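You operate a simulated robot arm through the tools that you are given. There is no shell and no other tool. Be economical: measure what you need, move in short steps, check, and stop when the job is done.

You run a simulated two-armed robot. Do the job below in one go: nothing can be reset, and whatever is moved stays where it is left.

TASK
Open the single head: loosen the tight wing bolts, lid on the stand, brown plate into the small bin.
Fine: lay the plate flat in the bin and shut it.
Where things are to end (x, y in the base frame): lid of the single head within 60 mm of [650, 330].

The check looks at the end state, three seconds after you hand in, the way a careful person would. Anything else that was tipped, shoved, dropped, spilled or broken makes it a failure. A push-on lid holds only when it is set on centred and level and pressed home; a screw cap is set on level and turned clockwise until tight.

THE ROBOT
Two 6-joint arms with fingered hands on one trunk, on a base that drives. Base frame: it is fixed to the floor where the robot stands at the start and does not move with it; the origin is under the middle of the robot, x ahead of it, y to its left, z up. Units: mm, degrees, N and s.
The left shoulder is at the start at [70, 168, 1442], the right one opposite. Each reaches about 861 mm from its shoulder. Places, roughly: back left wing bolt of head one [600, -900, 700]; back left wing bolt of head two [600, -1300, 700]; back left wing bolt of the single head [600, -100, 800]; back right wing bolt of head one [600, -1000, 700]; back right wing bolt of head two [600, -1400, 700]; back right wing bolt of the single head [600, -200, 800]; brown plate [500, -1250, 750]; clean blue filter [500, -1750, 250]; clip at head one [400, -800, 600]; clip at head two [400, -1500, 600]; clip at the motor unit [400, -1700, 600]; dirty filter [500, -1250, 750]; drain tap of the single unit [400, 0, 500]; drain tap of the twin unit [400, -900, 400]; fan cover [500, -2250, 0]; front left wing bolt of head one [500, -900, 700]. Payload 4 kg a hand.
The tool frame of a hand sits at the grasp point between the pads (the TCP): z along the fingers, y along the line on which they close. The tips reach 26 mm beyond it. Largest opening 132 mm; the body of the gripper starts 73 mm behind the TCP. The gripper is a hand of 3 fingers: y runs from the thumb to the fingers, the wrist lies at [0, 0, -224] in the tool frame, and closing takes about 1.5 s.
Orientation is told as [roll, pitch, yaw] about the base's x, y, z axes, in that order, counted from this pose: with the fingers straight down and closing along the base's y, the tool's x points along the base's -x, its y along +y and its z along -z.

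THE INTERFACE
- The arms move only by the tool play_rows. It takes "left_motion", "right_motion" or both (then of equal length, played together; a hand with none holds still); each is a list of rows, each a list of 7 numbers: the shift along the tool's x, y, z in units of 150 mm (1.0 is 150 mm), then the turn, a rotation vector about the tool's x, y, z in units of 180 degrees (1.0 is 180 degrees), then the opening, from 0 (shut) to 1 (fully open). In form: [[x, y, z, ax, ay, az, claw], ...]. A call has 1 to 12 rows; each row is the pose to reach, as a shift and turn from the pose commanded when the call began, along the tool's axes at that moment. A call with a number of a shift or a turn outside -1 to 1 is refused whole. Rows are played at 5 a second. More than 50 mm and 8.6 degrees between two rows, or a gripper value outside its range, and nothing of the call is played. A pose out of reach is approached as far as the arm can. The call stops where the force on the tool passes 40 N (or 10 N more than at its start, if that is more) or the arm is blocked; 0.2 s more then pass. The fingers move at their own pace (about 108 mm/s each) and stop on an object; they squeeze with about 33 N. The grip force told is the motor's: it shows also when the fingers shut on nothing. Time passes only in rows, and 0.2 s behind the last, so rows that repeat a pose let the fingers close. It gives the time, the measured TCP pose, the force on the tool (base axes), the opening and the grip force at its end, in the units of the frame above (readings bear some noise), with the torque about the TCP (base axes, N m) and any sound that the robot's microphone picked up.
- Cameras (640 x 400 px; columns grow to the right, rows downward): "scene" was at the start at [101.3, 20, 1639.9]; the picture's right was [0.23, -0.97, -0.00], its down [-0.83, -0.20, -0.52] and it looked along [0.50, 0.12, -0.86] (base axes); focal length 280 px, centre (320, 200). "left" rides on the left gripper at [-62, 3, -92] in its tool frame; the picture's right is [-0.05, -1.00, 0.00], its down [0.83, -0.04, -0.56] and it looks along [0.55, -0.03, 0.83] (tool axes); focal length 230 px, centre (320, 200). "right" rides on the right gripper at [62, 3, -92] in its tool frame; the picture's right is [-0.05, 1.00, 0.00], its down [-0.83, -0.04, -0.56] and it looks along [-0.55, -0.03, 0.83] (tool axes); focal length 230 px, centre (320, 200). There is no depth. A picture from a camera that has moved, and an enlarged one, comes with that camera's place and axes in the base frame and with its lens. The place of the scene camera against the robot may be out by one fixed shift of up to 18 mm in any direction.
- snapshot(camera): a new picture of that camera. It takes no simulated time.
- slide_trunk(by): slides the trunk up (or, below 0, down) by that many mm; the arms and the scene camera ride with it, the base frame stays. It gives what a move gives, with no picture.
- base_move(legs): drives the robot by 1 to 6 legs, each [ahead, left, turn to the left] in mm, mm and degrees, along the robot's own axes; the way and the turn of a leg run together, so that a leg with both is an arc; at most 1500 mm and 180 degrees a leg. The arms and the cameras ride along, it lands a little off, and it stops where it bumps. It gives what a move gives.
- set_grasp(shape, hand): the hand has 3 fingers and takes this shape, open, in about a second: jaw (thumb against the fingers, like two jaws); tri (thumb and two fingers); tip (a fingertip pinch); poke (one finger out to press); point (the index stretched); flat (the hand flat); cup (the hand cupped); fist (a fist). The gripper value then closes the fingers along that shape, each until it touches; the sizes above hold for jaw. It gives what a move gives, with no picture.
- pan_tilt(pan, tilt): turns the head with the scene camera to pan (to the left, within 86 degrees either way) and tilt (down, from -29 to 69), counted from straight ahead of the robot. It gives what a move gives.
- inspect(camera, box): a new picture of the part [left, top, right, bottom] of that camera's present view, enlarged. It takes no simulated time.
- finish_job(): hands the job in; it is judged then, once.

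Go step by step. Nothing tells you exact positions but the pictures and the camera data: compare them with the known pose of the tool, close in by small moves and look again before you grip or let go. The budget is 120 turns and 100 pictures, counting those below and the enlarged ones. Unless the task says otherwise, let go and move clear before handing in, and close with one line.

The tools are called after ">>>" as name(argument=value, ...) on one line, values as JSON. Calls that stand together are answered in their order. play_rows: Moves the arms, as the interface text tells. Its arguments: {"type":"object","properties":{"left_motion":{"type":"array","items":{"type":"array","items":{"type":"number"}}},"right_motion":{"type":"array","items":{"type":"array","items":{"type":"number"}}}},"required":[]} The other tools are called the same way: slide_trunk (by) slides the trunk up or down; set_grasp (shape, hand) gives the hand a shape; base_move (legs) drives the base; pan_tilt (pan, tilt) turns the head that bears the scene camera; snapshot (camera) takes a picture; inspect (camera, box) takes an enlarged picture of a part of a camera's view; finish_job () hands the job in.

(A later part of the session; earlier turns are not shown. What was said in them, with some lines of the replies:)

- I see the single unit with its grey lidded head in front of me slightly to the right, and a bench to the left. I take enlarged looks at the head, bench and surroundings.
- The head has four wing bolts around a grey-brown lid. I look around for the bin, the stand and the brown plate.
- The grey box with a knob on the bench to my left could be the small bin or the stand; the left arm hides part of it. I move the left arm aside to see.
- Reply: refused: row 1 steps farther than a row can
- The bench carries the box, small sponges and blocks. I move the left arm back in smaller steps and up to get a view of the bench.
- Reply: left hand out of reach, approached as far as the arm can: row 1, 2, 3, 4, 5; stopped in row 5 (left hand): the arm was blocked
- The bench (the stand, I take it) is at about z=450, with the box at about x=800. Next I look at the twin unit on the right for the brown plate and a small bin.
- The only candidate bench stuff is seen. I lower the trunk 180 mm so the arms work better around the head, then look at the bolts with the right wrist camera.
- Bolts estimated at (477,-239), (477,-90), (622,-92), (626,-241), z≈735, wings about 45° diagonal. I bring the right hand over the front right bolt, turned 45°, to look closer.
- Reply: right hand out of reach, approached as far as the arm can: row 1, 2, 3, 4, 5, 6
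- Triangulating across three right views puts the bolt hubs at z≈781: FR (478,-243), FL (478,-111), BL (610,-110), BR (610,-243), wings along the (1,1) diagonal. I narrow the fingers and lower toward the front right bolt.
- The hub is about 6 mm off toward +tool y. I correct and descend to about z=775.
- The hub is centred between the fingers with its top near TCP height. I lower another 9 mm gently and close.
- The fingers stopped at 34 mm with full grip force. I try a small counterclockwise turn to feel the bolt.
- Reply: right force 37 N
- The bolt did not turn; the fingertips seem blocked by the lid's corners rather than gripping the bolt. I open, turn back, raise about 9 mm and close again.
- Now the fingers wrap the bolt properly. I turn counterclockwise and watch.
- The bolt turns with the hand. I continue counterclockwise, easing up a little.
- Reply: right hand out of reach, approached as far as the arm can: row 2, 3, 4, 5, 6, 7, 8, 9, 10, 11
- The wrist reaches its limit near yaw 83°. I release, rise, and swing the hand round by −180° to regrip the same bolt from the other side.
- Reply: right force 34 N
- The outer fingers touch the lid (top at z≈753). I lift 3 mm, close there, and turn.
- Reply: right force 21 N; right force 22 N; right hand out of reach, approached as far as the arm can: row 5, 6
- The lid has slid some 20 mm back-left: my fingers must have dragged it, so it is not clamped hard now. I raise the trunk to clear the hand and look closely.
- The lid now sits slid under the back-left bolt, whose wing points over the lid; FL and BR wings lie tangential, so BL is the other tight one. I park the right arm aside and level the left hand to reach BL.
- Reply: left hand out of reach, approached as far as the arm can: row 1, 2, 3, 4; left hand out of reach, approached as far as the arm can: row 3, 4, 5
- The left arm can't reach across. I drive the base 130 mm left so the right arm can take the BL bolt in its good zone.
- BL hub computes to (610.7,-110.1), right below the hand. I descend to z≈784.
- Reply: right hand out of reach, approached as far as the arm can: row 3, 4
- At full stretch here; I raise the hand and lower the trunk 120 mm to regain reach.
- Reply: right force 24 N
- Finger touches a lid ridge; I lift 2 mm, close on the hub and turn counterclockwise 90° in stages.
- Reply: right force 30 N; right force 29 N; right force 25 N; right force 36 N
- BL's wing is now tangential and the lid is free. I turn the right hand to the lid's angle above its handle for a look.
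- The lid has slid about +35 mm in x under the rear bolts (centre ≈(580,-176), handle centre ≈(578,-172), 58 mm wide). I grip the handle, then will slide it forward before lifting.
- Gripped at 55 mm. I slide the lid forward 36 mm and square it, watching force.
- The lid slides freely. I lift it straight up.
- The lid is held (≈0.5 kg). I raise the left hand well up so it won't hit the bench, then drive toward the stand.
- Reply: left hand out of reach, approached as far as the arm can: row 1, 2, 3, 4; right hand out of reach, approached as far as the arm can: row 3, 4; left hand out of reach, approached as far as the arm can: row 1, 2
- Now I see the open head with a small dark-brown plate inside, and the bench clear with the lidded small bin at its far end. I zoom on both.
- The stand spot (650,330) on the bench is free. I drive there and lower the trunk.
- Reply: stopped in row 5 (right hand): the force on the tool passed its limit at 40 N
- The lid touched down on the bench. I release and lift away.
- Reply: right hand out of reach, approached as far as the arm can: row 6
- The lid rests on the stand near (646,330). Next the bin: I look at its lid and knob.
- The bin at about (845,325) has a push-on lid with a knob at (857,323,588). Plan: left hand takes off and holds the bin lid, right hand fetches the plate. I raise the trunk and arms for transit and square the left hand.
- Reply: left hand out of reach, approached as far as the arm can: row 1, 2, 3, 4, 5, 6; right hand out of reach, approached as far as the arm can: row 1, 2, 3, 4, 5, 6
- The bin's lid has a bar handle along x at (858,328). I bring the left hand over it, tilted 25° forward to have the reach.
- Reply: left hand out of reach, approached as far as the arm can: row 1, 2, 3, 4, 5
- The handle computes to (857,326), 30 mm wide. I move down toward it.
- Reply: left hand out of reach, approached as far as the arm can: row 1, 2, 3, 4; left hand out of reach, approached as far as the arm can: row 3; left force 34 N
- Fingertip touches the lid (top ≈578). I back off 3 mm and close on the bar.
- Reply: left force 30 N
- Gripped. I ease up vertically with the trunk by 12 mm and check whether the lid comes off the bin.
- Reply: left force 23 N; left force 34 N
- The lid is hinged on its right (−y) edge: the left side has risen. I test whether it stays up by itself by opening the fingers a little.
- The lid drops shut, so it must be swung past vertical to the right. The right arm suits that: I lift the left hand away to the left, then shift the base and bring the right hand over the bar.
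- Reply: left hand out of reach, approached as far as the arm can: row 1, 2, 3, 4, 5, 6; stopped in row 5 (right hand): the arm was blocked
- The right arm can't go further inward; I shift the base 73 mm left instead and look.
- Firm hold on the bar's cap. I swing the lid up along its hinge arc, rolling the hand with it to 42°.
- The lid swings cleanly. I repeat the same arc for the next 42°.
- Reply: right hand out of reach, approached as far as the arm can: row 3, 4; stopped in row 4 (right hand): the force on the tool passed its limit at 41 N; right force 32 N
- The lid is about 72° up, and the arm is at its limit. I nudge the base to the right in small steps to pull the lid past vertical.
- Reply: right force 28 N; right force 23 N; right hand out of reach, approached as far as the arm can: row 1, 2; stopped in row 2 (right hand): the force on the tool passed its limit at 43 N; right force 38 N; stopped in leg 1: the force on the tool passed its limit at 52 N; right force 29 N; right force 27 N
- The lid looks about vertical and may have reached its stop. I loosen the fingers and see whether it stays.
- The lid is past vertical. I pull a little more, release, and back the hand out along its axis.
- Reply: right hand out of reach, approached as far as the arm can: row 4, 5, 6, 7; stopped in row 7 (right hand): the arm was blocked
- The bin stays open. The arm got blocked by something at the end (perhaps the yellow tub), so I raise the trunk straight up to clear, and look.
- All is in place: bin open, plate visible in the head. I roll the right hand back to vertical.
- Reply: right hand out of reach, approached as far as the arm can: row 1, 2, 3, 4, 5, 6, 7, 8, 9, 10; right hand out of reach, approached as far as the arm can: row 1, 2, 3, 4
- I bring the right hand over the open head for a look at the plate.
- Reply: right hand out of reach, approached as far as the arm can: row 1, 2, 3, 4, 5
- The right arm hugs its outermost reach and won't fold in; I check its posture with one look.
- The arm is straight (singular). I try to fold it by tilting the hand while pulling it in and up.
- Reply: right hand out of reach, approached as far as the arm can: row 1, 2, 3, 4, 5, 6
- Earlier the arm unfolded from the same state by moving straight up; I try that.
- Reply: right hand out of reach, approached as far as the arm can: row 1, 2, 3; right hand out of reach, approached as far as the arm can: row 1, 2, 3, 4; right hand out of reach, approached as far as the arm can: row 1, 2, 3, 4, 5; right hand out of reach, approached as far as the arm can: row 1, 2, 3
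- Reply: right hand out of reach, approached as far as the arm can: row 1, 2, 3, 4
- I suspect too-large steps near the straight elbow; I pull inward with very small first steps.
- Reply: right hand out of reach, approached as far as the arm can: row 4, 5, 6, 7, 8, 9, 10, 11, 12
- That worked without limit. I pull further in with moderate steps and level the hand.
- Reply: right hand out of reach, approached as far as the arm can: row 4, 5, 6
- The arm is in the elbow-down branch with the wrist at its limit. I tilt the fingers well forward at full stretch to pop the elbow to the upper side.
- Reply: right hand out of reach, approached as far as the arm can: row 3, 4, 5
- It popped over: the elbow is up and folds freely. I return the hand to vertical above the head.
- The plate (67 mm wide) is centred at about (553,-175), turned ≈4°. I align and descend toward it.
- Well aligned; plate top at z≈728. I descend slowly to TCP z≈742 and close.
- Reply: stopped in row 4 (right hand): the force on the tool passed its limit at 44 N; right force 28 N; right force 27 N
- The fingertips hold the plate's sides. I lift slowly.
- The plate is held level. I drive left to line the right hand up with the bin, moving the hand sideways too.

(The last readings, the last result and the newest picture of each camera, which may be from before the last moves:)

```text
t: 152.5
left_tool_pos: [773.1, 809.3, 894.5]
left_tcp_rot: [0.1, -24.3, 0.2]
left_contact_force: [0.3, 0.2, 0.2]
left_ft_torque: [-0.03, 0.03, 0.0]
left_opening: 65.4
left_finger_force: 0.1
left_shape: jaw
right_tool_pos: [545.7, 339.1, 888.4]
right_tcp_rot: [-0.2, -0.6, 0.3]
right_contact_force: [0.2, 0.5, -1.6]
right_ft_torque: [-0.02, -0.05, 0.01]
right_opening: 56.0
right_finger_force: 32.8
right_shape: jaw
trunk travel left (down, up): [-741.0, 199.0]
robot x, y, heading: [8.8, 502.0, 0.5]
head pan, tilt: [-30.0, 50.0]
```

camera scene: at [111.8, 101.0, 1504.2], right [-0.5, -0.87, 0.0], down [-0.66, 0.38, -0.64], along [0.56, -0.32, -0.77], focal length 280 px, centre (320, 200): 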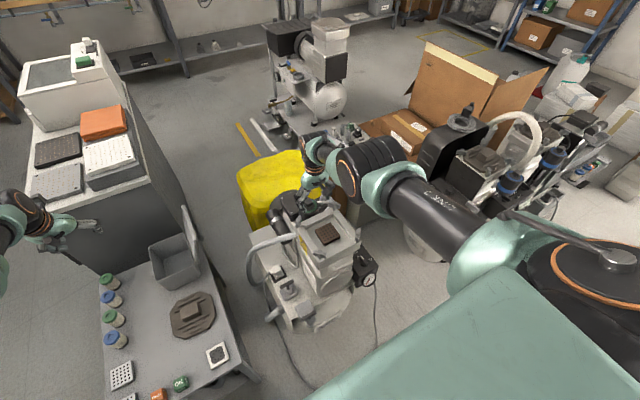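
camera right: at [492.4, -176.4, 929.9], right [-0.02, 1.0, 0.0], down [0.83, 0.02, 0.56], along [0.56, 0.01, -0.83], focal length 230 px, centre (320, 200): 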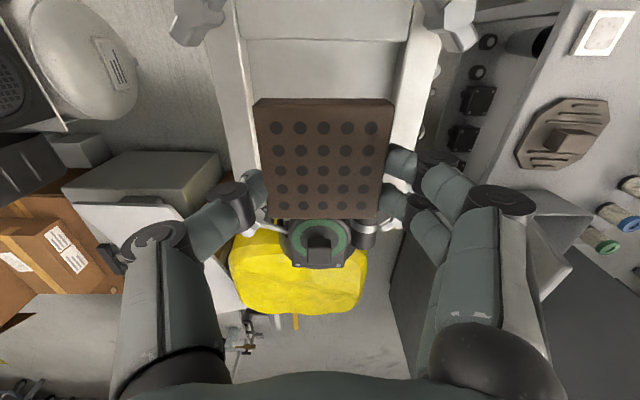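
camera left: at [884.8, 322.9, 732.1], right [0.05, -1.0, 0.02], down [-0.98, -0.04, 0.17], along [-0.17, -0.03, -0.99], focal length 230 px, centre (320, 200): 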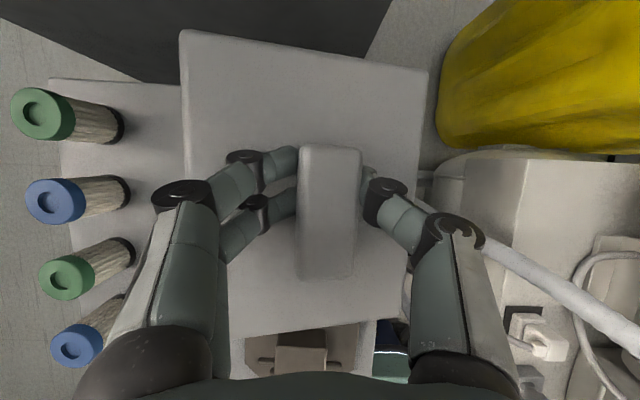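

>>> base_move(legs=[[125, 0, -0.4]])

>>> play_rows(right_motion=[[-0.2, -0.02, 0, 0, -0.014, 0, 0.3], [-0.4, -0.03, 0, 0, -0.028, 0, 0.3], [-0.6, -0.04, 0, 0, -0.042, 0, 0.3], [-0.8, -0.04, 0, 0, -0.056, 0, 0.3], [-0.97, -0.04, 0, 0, -0.056, 0, 0.3]])

```text
t: 153.8
left_tool_pos: [897.1, 802.2, 896.2]
left_tcp_rot: [0.0, -24.3, -0.5]
left_contact_force: [0.4, -0.6, -0.7]
left_ft_torque: [-0.02, 0.0, 0.04]
left_opening: 65.7
left_finger_force: 0.0
left_shape: jaw
right_tool_pos: [667.4, 333.1, 889.8]
right_tcp_rot: [-0.1, -0.6, -0.2]
right_contact_force: [0.6, -0.9, -2.0]
right_ft_torque: [-0.02, -0.04, -0.01]
right_opening: 56.0
right_finger_force: 33.1
right_shape: jaw
trunk travel left (down, up): [-741.0, 199.0]
robot x, y, heading: [131.3, 501.6, -0.4]
head pan, tilt: [-30.0, 50.0]
```

```text
t: 155.0
left_tool_pos: [898.6, 803.2, 894.6]
left_tcp_rot: [-0.1, -24.3, -0.5]
left_contact_force: [-0.3, -0.5, 0.0]
left_ft_torque: [-0.01, -0.01, 0.02]
left_opening: 65.3
left_finger_force: 0.1
left_shape: jaw
right_tool_pos: [813.3, 327.4, 890.6]
right_tcp_rot: [-0.2, -10.5, -0.2]
right_contact_force: [1.2, -0.4, -3.4]
right_ft_torque: [0.0, 0.01, -0.01]
right_opening: 55.8
right_finger_force: 33.2
right_shape: jaw
trunk travel left (down, up): [-741.0, 199.0]
robot x, y, heading: [136.7, 501.3, -0.0]
head pan, tilt: [-30.0, 50.0]
```

I lower the trunk to just above the bin and check alignment.

>>> play_rows(right_motion=[[-0.08, 0.01, 0.014, 0, 0, 0, 0.3], [-0.16, 0.03, 0.028, 0, 0, 0, 0.3]])

>>> slide_trunk(by=-255)

>>> snapshot(camera="right")

```text
t: 155.6
left_tool_pos: [899.8, 801.7, 894.5]
left_tcp_rot: [0.0, -24.3, -0.3]
left_contact_force: [0.4, 0.1, 0.6]
left_ft_torque: [-0.02, 0.0, -0.01]
left_opening: 65.7
left_finger_force: 0.0
left_shape: jaw
right_tool_pos: [838.6, 332.7, 889.1]
right_tcp_rot: [-0.1, -10.5, -0.2]
right_contact_force: [0.3, 1.2, -1.6]
right_ft_torque: [-0.01, 0.01, 0.0]
right_opening: 55.9
right_finger_force: 32.5
right_shape: jaw
trunk travel left (down, up): [-741.0, 199.0]
robot x, y, heading: [131.9, 499.9, -0.3]
head pan, tilt: [-30.0, 50.0]
```

```text
t: 158.2
left_tool_pos: [899.1, 803.0, 640.8]
left_tcp_rot: [0.0, -24.3, -0.5]
left_contact_force: [0.1, 0.6, -0.2]
left_ft_torque: [-0.01, -0.04, 0.03]
left_opening: 65.4
left_finger_force: 0.0
left_shape: jaw
right_tool_pos: [835.8, 331.0, 634.4]
right_tcp_rot: [-0.1, -10.7, -0.2]
right_contact_force: [0.4, 0.3, -2.4]
right_ft_torque: [0.0, 0.0, -0.01]
right_opening: 56.3
right_finger_force: 33.3
right_shape: jaw
trunk travel left (down, up): [-486.0, 454.0]
robot x, y, heading: [134.4, 503.1, -0.3]
head pan, tilt: [-30.0, 50.0]
```

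```text
6 pictures are left
camera right: at [758.0, 335.4, 712.9], right [0.05, 1.0, 0.01], down [0.71, -0.04, 0.7], along [0.7, -0.03, -0.71], focal length 230 px, centre (320, 200)
```

right: 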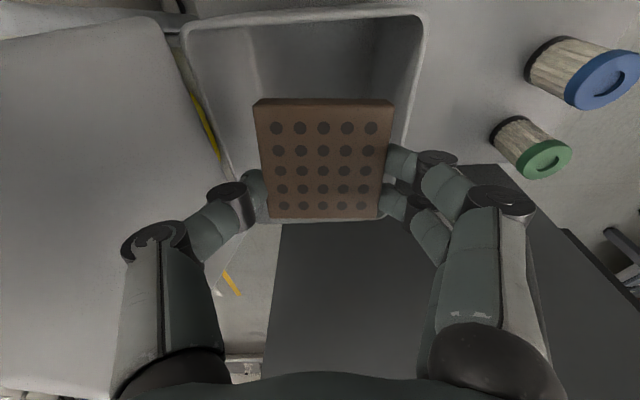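

Plate is over the bin opening (rim y 260–394). I centre 4 mm and lower in two stages.

>>> play_rows(right_motion=[[-0.02, -0.027, 0.004, 0, 0, 0, 0.3]])

>>> slide_trunk(by=-95)

>>> slide_trunk(by=-25)

```text
t: 158.6
left_tool_pos: [899.0, 801.8, 640.0]
left_tcp_rot: [0.0, -24.3, -0.5]
left_contact_force: [0.5, 0.6, -0.3]
left_ft_torque: [-0.02, 0.01, 0.02]
left_opening: 65.5
left_finger_force: 0.1
left_shape: jaw
right_tool_pos: [839.5, 327.5, 634.4]
right_tcp_rot: [-0.2, -10.6, -0.1]
right_contact_force: [0.6, -1.0, -1.9]
right_ft_torque: [-0.02, -0.03, -0.02]
right_opening: 55.9
right_finger_force: 32.4
right_shape: jaw
trunk travel left (down, up): [-486.0, 454.0]
robot x, y, heading: [135.6, 503.6, -0.3]
head pan, tilt: [-30.0, 50.0]
```

```text
t: 159.9
left_tool_pos: [898.8, 801.8, 545.5]
left_tcp_rot: [0.0, -24.4, -0.6]
left_contact_force: [-0.3, 0.4, 0.5]
left_ft_torque: [0.01, -0.03, 0.02]
left_opening: 65.3
left_finger_force: 0.1
left_shape: jaw
right_tool_pos: [839.4, 327.0, 540.0]
right_tcp_rot: [-0.1, -10.7, -0.2]
right_contact_force: [0.6, -0.1, -1.1]
right_ft_torque: [0.01, 0.01, 0.04]
right_opening: 55.8
right_finger_force: 32.6
right_shape: jaw
trunk travel left (down, up): [-391.0, 549.0]
robot x, y, heading: [132.6, 502.2, -0.1]
head pan, tilt: [-30.0, 50.0]
```

```text
t: 160.6
left_tool_pos: [898.7, 801.6, 520.9]
left_tcp_rot: [-0.1, -24.4, -0.5]
left_contact_force: [0.1, 0.0, -0.3]
left_ft_torque: [-0.04, -0.02, -0.02]
left_opening: 65.4
left_finger_force: 0.1
left_shape: jaw
right_tool_pos: [840.2, 326.6, 517.0]
right_tcp_rot: [-0.2, -10.8, -0.2]
right_contact_force: [4.7, -6.5, 6.8]
right_ft_torque: [0.28, 0.19, 0.17]
right_opening: 55.0
right_finger_force: 33.5
right_shape: jaw
trunk travel left (down, up): [-366.0, 574.0]
robot x, y, heading: [132.0, 500.6, -0.4]
head pan, tilt: [-30.0, 50.0]
```

Slight contact on the +y side; the plate is deep inside. I release with a small opening and rise.

>>> play_rows(right_motion=[[0, -0.01, 0, 0, 0, 0, 0.45], [0, -0.01, 0, 0, 0, 0, 0.52], [0, -0.01, 0, 0, 0, 0, 0.52]])

>>> slide_trunk(by=160)

>>> snapshot(camera="right")

```text
t: 161.4
left_tool_pos: [898.7, 801.2, 520.6]
left_tcp_rot: [0.0, -24.5, -0.4]
left_contact_force: [-0.2, -0.5, 0.1]
left_ft_torque: [0.02, 0.01, -0.02]
left_opening: 65.7
left_finger_force: 0.1
left_shape: jaw
right_tool_pos: [839.2, 327.1, 515.9]
right_tcp_rot: [0.0, -10.7, -0.3]
right_contact_force: [7.2, -4.9, 9.2]
right_ft_torque: [0.34, 0.38, 0.12]
right_opening: 58.7
right_finger_force: 0.0
right_shape: jaw
trunk travel left (down, up): [-366.0, 574.0]
robot x, y, heading: [132.8, 500.1, -0.4]
head pan, tilt: [-30.0, 50.0]
```

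```text
t: 163.2
left_tool_pos: [899.1, 801.9, 680.0]
left_tcp_rot: [0.0, -24.3, -0.5]
left_contact_force: [0.5, 0.2, 0.8]
left_ft_torque: [0.04, 0.0, 0.0]
left_opening: 65.5
left_finger_force: 0.1
left_shape: jaw
right_tool_pos: [840.1, 328.7, 674.8]
right_tcp_rot: [-0.1, -10.6, -0.2]
right_contact_force: [0.0, 0.3, 0.0]
right_ft_torque: [-0.02, -0.02, 0.01]
right_opening: 68.6
right_finger_force: 0.0
right_shape: jaw
trunk travel left (down, up): [-526.0, 414.0]
robot x, y, heading: [132.0, 500.7, -0.1]
head pan, tilt: [-30.0, 50.0]
```

```text
5 pictures are left
camera right: at [761.5, 330.6, 752.9], right [0.05, 1.0, 0.01], down [0.71, -0.04, 0.7], along [0.7, -0.03, -0.71], focal length 230 px, centre (320, 200)
```

right: 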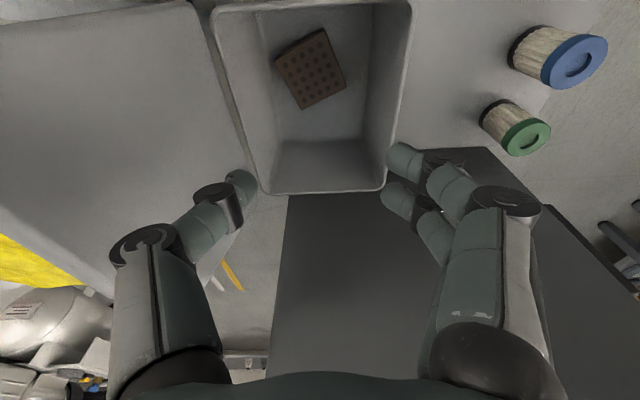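

The plate is in the bin, turned; I check that it lies flat.

>>> inspect(camera="right", box=[205, 0, 420, 200])

```text
2.00 times, centred on (312, 100) of right
camera zoom: at [761.5, 330.6, 752.9], right [0.05, 1.0, 0.01], down [0.71, -0.04, 0.7], along [0.7, -0.03, -0.71], focal length 460 px, centre (335, 400)
```

zoom: 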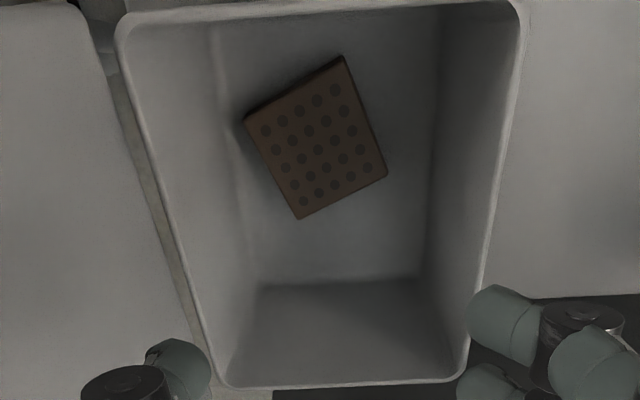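

Corner geometry gives a flat 60 mm square: the plate lies flat. Now I go over to the right side of the open lid with closed fingers to push it shut.

>>> slide_trunk(by=100)

>>> base_move(legs=[[0, -195, 0]])

>>> play_rows(right_motion=[[0, 0, 0, 0, 0, 0, 0.3], [0, 0, 0, 0, 0, 0, 0], [0, 0, 0, 0, 0, 0, 0], [0, 0, 0, 0, 0, 0, 0], [0, 0, 0, 0, 0, 0, 0]])

>>> pan_tilt(pan=15, tilt=45)

>>> snapshot(camera="scene")

```text
t: 164.5
left_tool_pos: [898.9, 801.7, 779.8]
left_tcp_rot: [0.0, -24.3, -0.4]
left_contact_force: [-0.3, 0.0, 0.5]
left_ft_torque: [0.03, -0.01, -0.02]
left_opening: 65.6
left_finger_force: 0.0
left_shape: jaw
right_tool_pos: [840.8, 328.1, 774.7]
right_tcp_rot: [-0.1, -10.6, -0.3]
right_contact_force: [0.4, -0.7, 0.3]
right_ft_torque: [-0.02, 0.04, -0.05]
right_opening: 68.4
right_finger_force: 0.0
right_shape: jaw
trunk travel left (down, up): [-626.0, 314.0]
robot x, y, heading: [132.0, 501.5, -0.4]
head pan, tilt: [-30.0, 50.0]
```

```text
t: 166.1
left_tool_pos: [898.1, 609.7, 780.5]
left_tcp_rot: [0.0, -24.4, -0.5]
left_contact_force: [0.1, -0.2, 0.4]
left_ft_torque: [-0.01, -0.02, 0.0]
left_opening: 65.5
left_finger_force: 0.0
left_shape: jaw
right_tool_pos: [838.8, 134.8, 774.5]
right_tcp_rot: [-0.1, -10.7, -0.3]
right_contact_force: [0.1, 0.3, -0.1]
right_ft_torque: [0.02, -0.02, 0.02]
right_opening: 68.4
right_finger_force: 0.1
right_shape: jaw
trunk travel left (down, up): [-626.0, 314.0]
robot x, y, heading: [131.3, 306.4, -0.5]
head pan, tilt: [-30.0, 50.0]
```

```text
t: 167.3
left_tool_pos: [898.7, 609.4, 779.7]
left_tcp_rot: [0.1, -24.3, -0.5]
left_contact_force: [-1.6, -0.8, 0.9]
left_ft_torque: [0.0, -0.01, 0.02]
left_opening: 65.7
left_finger_force: 0.0
left_shape: jaw
right_tool_pos: [838.5, 133.6, 774.9]
right_tcp_rot: [-0.1, -10.7, -0.1]
right_contact_force: [0.4, 0.7, 0.9]
right_ft_torque: [-0.01, 0.0, -0.01]
right_opening: 0.3
right_finger_force: 33.0
right_shape: jaw
trunk travel left (down, up): [-626.0, 314.0]
robot x, y, heading: [132.3, 311.5, -0.1]
head pan, tilt: [-30.0, 50.0]
```

```text
t: 168.4
left_tool_pos: [897.9, 609.4, 779.7]
left_tcp_rot: [0.0, -24.3, -0.6]
left_contact_force: [0.2, 0.4, -0.3]
left_ft_torque: [-0.03, -0.01, 0.02]
left_opening: 65.7
left_finger_force: 0.1
left_shape: jaw
right_tool_pos: [839.4, 133.2, 774.1]
right_tcp_rot: [-0.1, -10.6, -0.2]
right_contact_force: [0.7, 0.4, 0.4]
right_ft_torque: [0.02, -0.01, -0.02]
right_opening: 0.0
right_finger_force: 32.9
right_shape: jaw
trunk travel left (down, up): [-626.0, 314.0]
robot x, y, heading: [129.8, 310.3, -0.5]
head pan, tilt: [15.0, 45.0]
```

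```text
3 pictures are left
camera scene: at [245.7, 332.4, 1396.1], right [0.25, -0.97, 0.0], down [-0.68, -0.18, -0.71], along [0.68, 0.18, -0.71], focal length 280 px, centre (320, 200)
```

scene: 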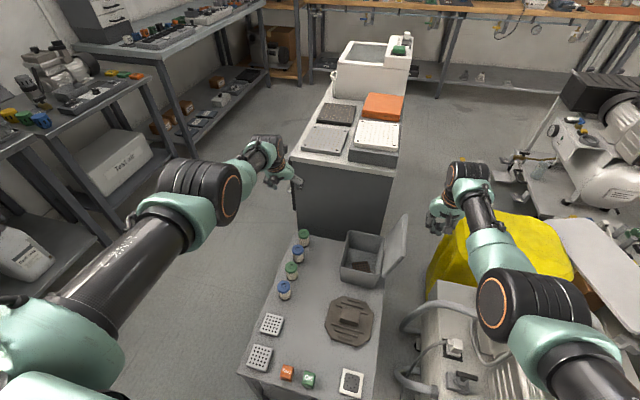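

The lid leans right at ≈112°, top edge near y=206, z=697. I lower to its upper part and push left with the base.

>>> slide_trunk(by=-88)

>>> base_move(legs=[[0, 80, 0]])

>>> base_move(legs=[[0, 65, 0]])

```text
t: 169.7
left_tool_pos: [896.8, 609.3, 693.4]
left_tcp_rot: [0.0, -24.4, -0.3]
left_contact_force: [0.2, 0.7, -0.2]
left_ft_torque: [0.03, -0.03, -0.03]
left_opening: 65.7
left_finger_force: 0.1
left_shape: jaw
right_tool_pos: [840.4, 133.5, 686.7]
right_tcp_rot: [-0.1, -10.7, -0.2]
right_contact_force: [0.0, -0.4, 0.5]
right_ft_torque: [0.02, 0.0, -0.01]
right_opening: 0.3
right_finger_force: 32.6
right_shape: jaw
trunk travel left (down, up): [-538.0, 402.0]
robot x, y, heading: [131.5, 310.8, -0.1]
head pan, tilt: [15.0, 45.0]
```

```text
t: 170.7
left_tool_pos: [898.3, 690.2, 692.1]
left_tcp_rot: [0.0, -24.3, -0.5]
left_contact_force: [0.3, 1.2, 0.3]
left_ft_torque: [0.0, -0.03, -0.01]
left_opening: 65.6
left_finger_force: 0.1
left_shape: jaw
right_tool_pos: [839.1, 215.4, 687.0]
right_tcp_rot: [-0.3, -10.7, -0.2]
right_contact_force: [1.1, -0.2, 0.5]
right_ft_torque: [-0.02, 0.02, -0.01]
right_opening: 0.1
right_finger_force: 32.4
right_shape: jaw
trunk travel left (down, up): [-538.0, 402.0]
robot x, y, heading: [131.3, 387.1, -0.3]
head pan, tilt: [15.0, 45.0]
```

```text
t: 171.7
left_tool_pos: [898.7, 754.5, 692.1]
left_tcp_rot: [0.0, -24.3, -0.5]
left_contact_force: [-0.5, 0.3, 0.3]
left_ft_torque: [-0.03, 0.0, -0.04]
left_opening: 65.5
left_finger_force: 0.0
left_shape: jaw
right_tool_pos: [838.9, 279.3, 687.1]
right_tcp_rot: [-0.2, -10.6, -0.2]
right_contact_force: [0.3, 0.5, 0.3]
right_ft_torque: [-0.02, 0.0, 0.0]
right_opening: 0.0
right_finger_force: 32.9
right_shape: jaw
trunk travel left (down, up): [-538.0, 402.0]
robot x, y, heading: [134.6, 449.7, -0.2]
head pan, tilt: [15.0, 45.0]
```

>>> base_move(legs=[[0, 46, 0]])

>>> inspect(camera="scene", box=[310, 180, 470, 340])

```text
t: 172.6
left_tool_pos: [898.6, 796.9, 692.4]
left_tcp_rot: [-0.1, -24.4, -0.5]
left_contact_force: [0.0, 0.4, 0.0]
left_ft_torque: [0.0, -0.03, 0.0]
left_opening: 65.6
left_finger_force: 0.1
left_shape: jaw
right_tool_pos: [840.0, 321.9, 686.3]
right_tcp_rot: [-0.1, -10.6, -0.3]
right_contact_force: [0.6, -0.2, 0.1]
right_ft_torque: [0.01, 0.0, -0.01]
right_opening: 0.1
right_finger_force: 33.2
right_shape: jaw
trunk travel left (down, up): [-538.0, 402.0]
robot x, y, heading: [128.8, 496.1, -0.4]
head pan, tilt: [15.0, 45.0]
```

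```text
2.50 times, centred on (390, 260) of scene
camera zoom: at [246.4, 521.3, 1308.2], right [0.25, -0.97, 0.0], down [-0.68, -0.18, -0.71], along [0.68, 0.18, -0.71], focal length 700 px, centre (145, 50)
```

zoom: 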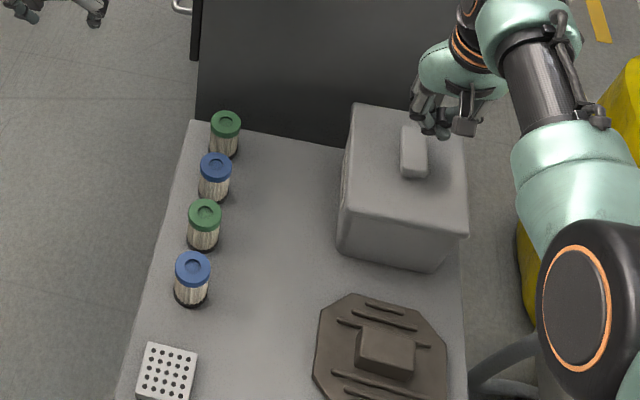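

The lid is shut and everything stands in place. I press it lightly once to be sure it is home, then withdraw.

>>> slide_trunk(by=-38)

>>> play_rows(right_motion=[[0, 0, 0.02, 0, 0, 0, 0], [0, 0, 0.04, 0, 0, 0, 0], [0, 0, 0.06, 0, 0, 0, 0], [0, 0, 0.08, 0, 0, 0, 0], [0, 0, 0.1, 0, 0, 0, 0], [0, 0, 0.115, 0, 0, 0, 0]])

```text
t: 173.4
left_tool_pos: [898.9, 797.4, 654.5]
left_tcp_rot: [0.0, -24.4, -0.5]
left_contact_force: [0.1, 0.7, 0.8]
left_ft_torque: [-0.03, 0.01, 0.03]
left_opening: 65.3
left_finger_force: 0.1
left_shape: jaw
right_tool_pos: [840.1, 321.9, 648.8]
right_tcp_rot: [-0.1, -10.8, -0.4]
right_contact_force: [0.2, 0.4, 0.1]
right_ft_torque: [-0.02, 0.03, -0.04]
right_opening: 0.3
right_finger_force: 32.5
right_shape: jaw
trunk travel left (down, up): [-500.0, 440.0]
robot x, y, heading: [130.8, 495.3, -0.6]
head pan, tilt: [15.0, 45.0]
```

```text
t: 174.8
left_tool_pos: [899.2, 797.0, 654.5]
left_tcp_rot: [0.0, -24.4, -0.7]
left_contact_force: [-0.5, 0.0, -0.1]
left_ft_torque: [-0.03, -0.01, 0.0]
left_opening: 65.4
left_finger_force: 0.1
left_shape: jaw
right_tool_pos: [844.2, 322.2, 630.6]
right_tcp_rot: [0.0, -10.5, -0.3]
right_contact_force: [0.0, -0.9, 0.2]
right_ft_torque: [0.0, 0.0, -0.03]
right_opening: 0.0
right_finger_force: 32.8
right_shape: jaw
trunk travel left (down, up): [-500.0, 440.0]
robot x, y, heading: [131.5, 494.1, -0.5]
head pan, tilt: [15.0, 45.0]
```

>>> play_rows(right_motion=[[0, 0, 0.02, 0, 0, 0, 0], [0, 0, 0.035, 0, 0, 0, 0], [0, 0, 0.05, 0, 0, 0, 0], [0, 0, 0.065, 0, 0, 0, 0], [0, 0, 0.08, 0, 0, 0, 0]])

```text
t: 176.0
left_tool_pos: [897.7, 797.7, 655.9]
left_tcp_rot: [0.0, -24.5, -0.4]
left_contact_force: [0.4, 0.3, 0.3]
left_ft_torque: [-0.02, 0.0, -0.02]
left_opening: 65.5
left_finger_force: 0.1
left_shape: jaw
right_tool_pos: [842.1, 322.3, 629.4]
right_tcp_rot: [-0.2, -11.2, -0.3]
right_contact_force: [7.4, -2.7, 22.5]
right_ft_torque: [0.04, -0.02, -0.05]
right_opening: 0.0
right_finger_force: 33.3
right_shape: jaw
right hand out of reach, approached as far as the arm can: row 4, 5
trunk travel left (down, up): [-500.0, 440.0]
robot x, y, heading: [135.4, 494.7, -0.6]
head pan, tilt: [15.0, 45.0]
```

The lid takes the press firmly. I rise clear, back off a little and take a final look.

>>> slide_trunk(by=200)

>>> base_move(legs=[[-120, 0, 0]])

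>>> pan_tilt(pan=-15, tilt=48)

>>> snapshot(camera="scene")

```text
t: 178.2
left_tool_pos: [899.7, 797.2, 853.9]
left_tcp_rot: [0.1, -24.2, -0.6]
left_contact_force: [-0.5, 0.6, 0.4]
left_ft_torque: [0.04, -0.01, -0.02]
left_opening: 65.3
left_finger_force: 0.1
left_shape: jaw
right_tool_pos: [842.1, 321.6, 822.6]
right_tcp_rot: [-0.1, -10.5, -0.4]
right_contact_force: [0.0, 0.1, 0.2]
right_ft_torque: [0.0, 0.0, -0.02]
right_opening: 0.2
right_finger_force: 32.7
right_shape: jaw
trunk travel left (down, up): [-700.0, 240.0]
robot x, y, heading: [125.5, 497.5, -0.4]
head pan, tilt: [15.0, 45.0]
```

```text
t: 179.4
left_tool_pos: [781.6, 796.8, 854.2]
left_tcp_rot: [-0.1, -24.3, -0.6]
left_contact_force: [-0.3, 0.7, 0.1]
left_ft_torque: [0.03, 0.03, 0.02]
left_opening: 65.6
left_finger_force: 0.1
left_shape: jaw
right_tool_pos: [724.3, 322.3, 822.1]
right_tcp_rot: [0.0, -10.6, -0.3]
right_contact_force: [0.2, -0.2, 0.4]
right_ft_torque: [-0.01, 0.0, -0.03]
right_opening: 0.0
right_finger_force: 33.0
right_shape: jaw
trunk travel left (down, up): [-700.0, 240.0]
robot x, y, heading: [12.8, 499.4, -0.4]
head pan, tilt: [15.0, 45.0]
```

```text
t: 180.4
left_tool_pos: [781.7, 797.0, 854.1]
left_tcp_rot: [0.0, -24.3, -0.7]
left_contact_force: [-0.1, -0.6, 0.1]
left_ft_torque: [0.02, 0.0, 0.0]
left_opening: 65.3
left_finger_force: 0.1
left_shape: jaw
right_tool_pos: [722.4, 323.4, 823.6]
right_tcp_rot: [-0.1, -10.5, -0.3]
right_contact_force: [-1.1, 1.0, 0.4]
right_ft_torque: [0.01, -0.02, 0.0]
right_opening: 0.1
right_finger_force: 32.8
right_shape: jaw
trunk travel left (down, up): [-700.0, 240.0]
robot x, y, heading: [18.1, 498.9, -0.3]
head pan, tilt: [-15.0, 48.0]
```

```text
1 pictures are left
camera scene: at [126.1, 480.5, 1465.9], right [-0.26, -0.96, 0.0], down [-0.72, 0.2, -0.67], along [0.64, -0.18, -0.74], focal length 280 px, centre (320, 200)
```

scene: 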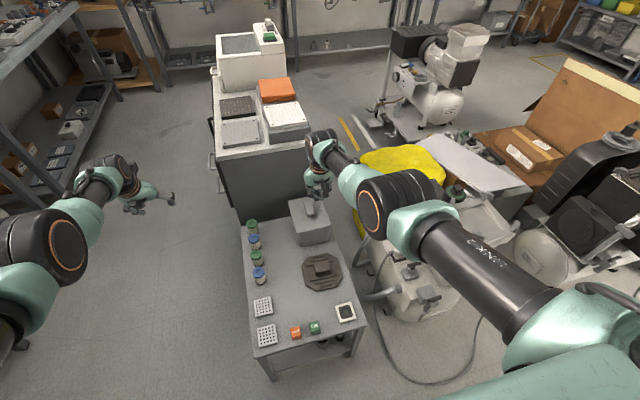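

The final view shows the bin shut, the single head's lid on the stand at about (646,330), nothing else visibly moved, and both hands clear and empty. I hand the job in.

>>> finish_job()

```text
The job is handed in.
```

I opened the single head, set its lid on the stand at about (646, 330), and put the brown plate flat in the small bin with the lid shut. I loosened only two of the four wing bolts, the front right and back left. I took the other two to be loose already from how their wings were turned, and did not test them. While I was working on the bolts the fingers dragged the lid about 35 mm across the head. I slid it back before lifting it off.
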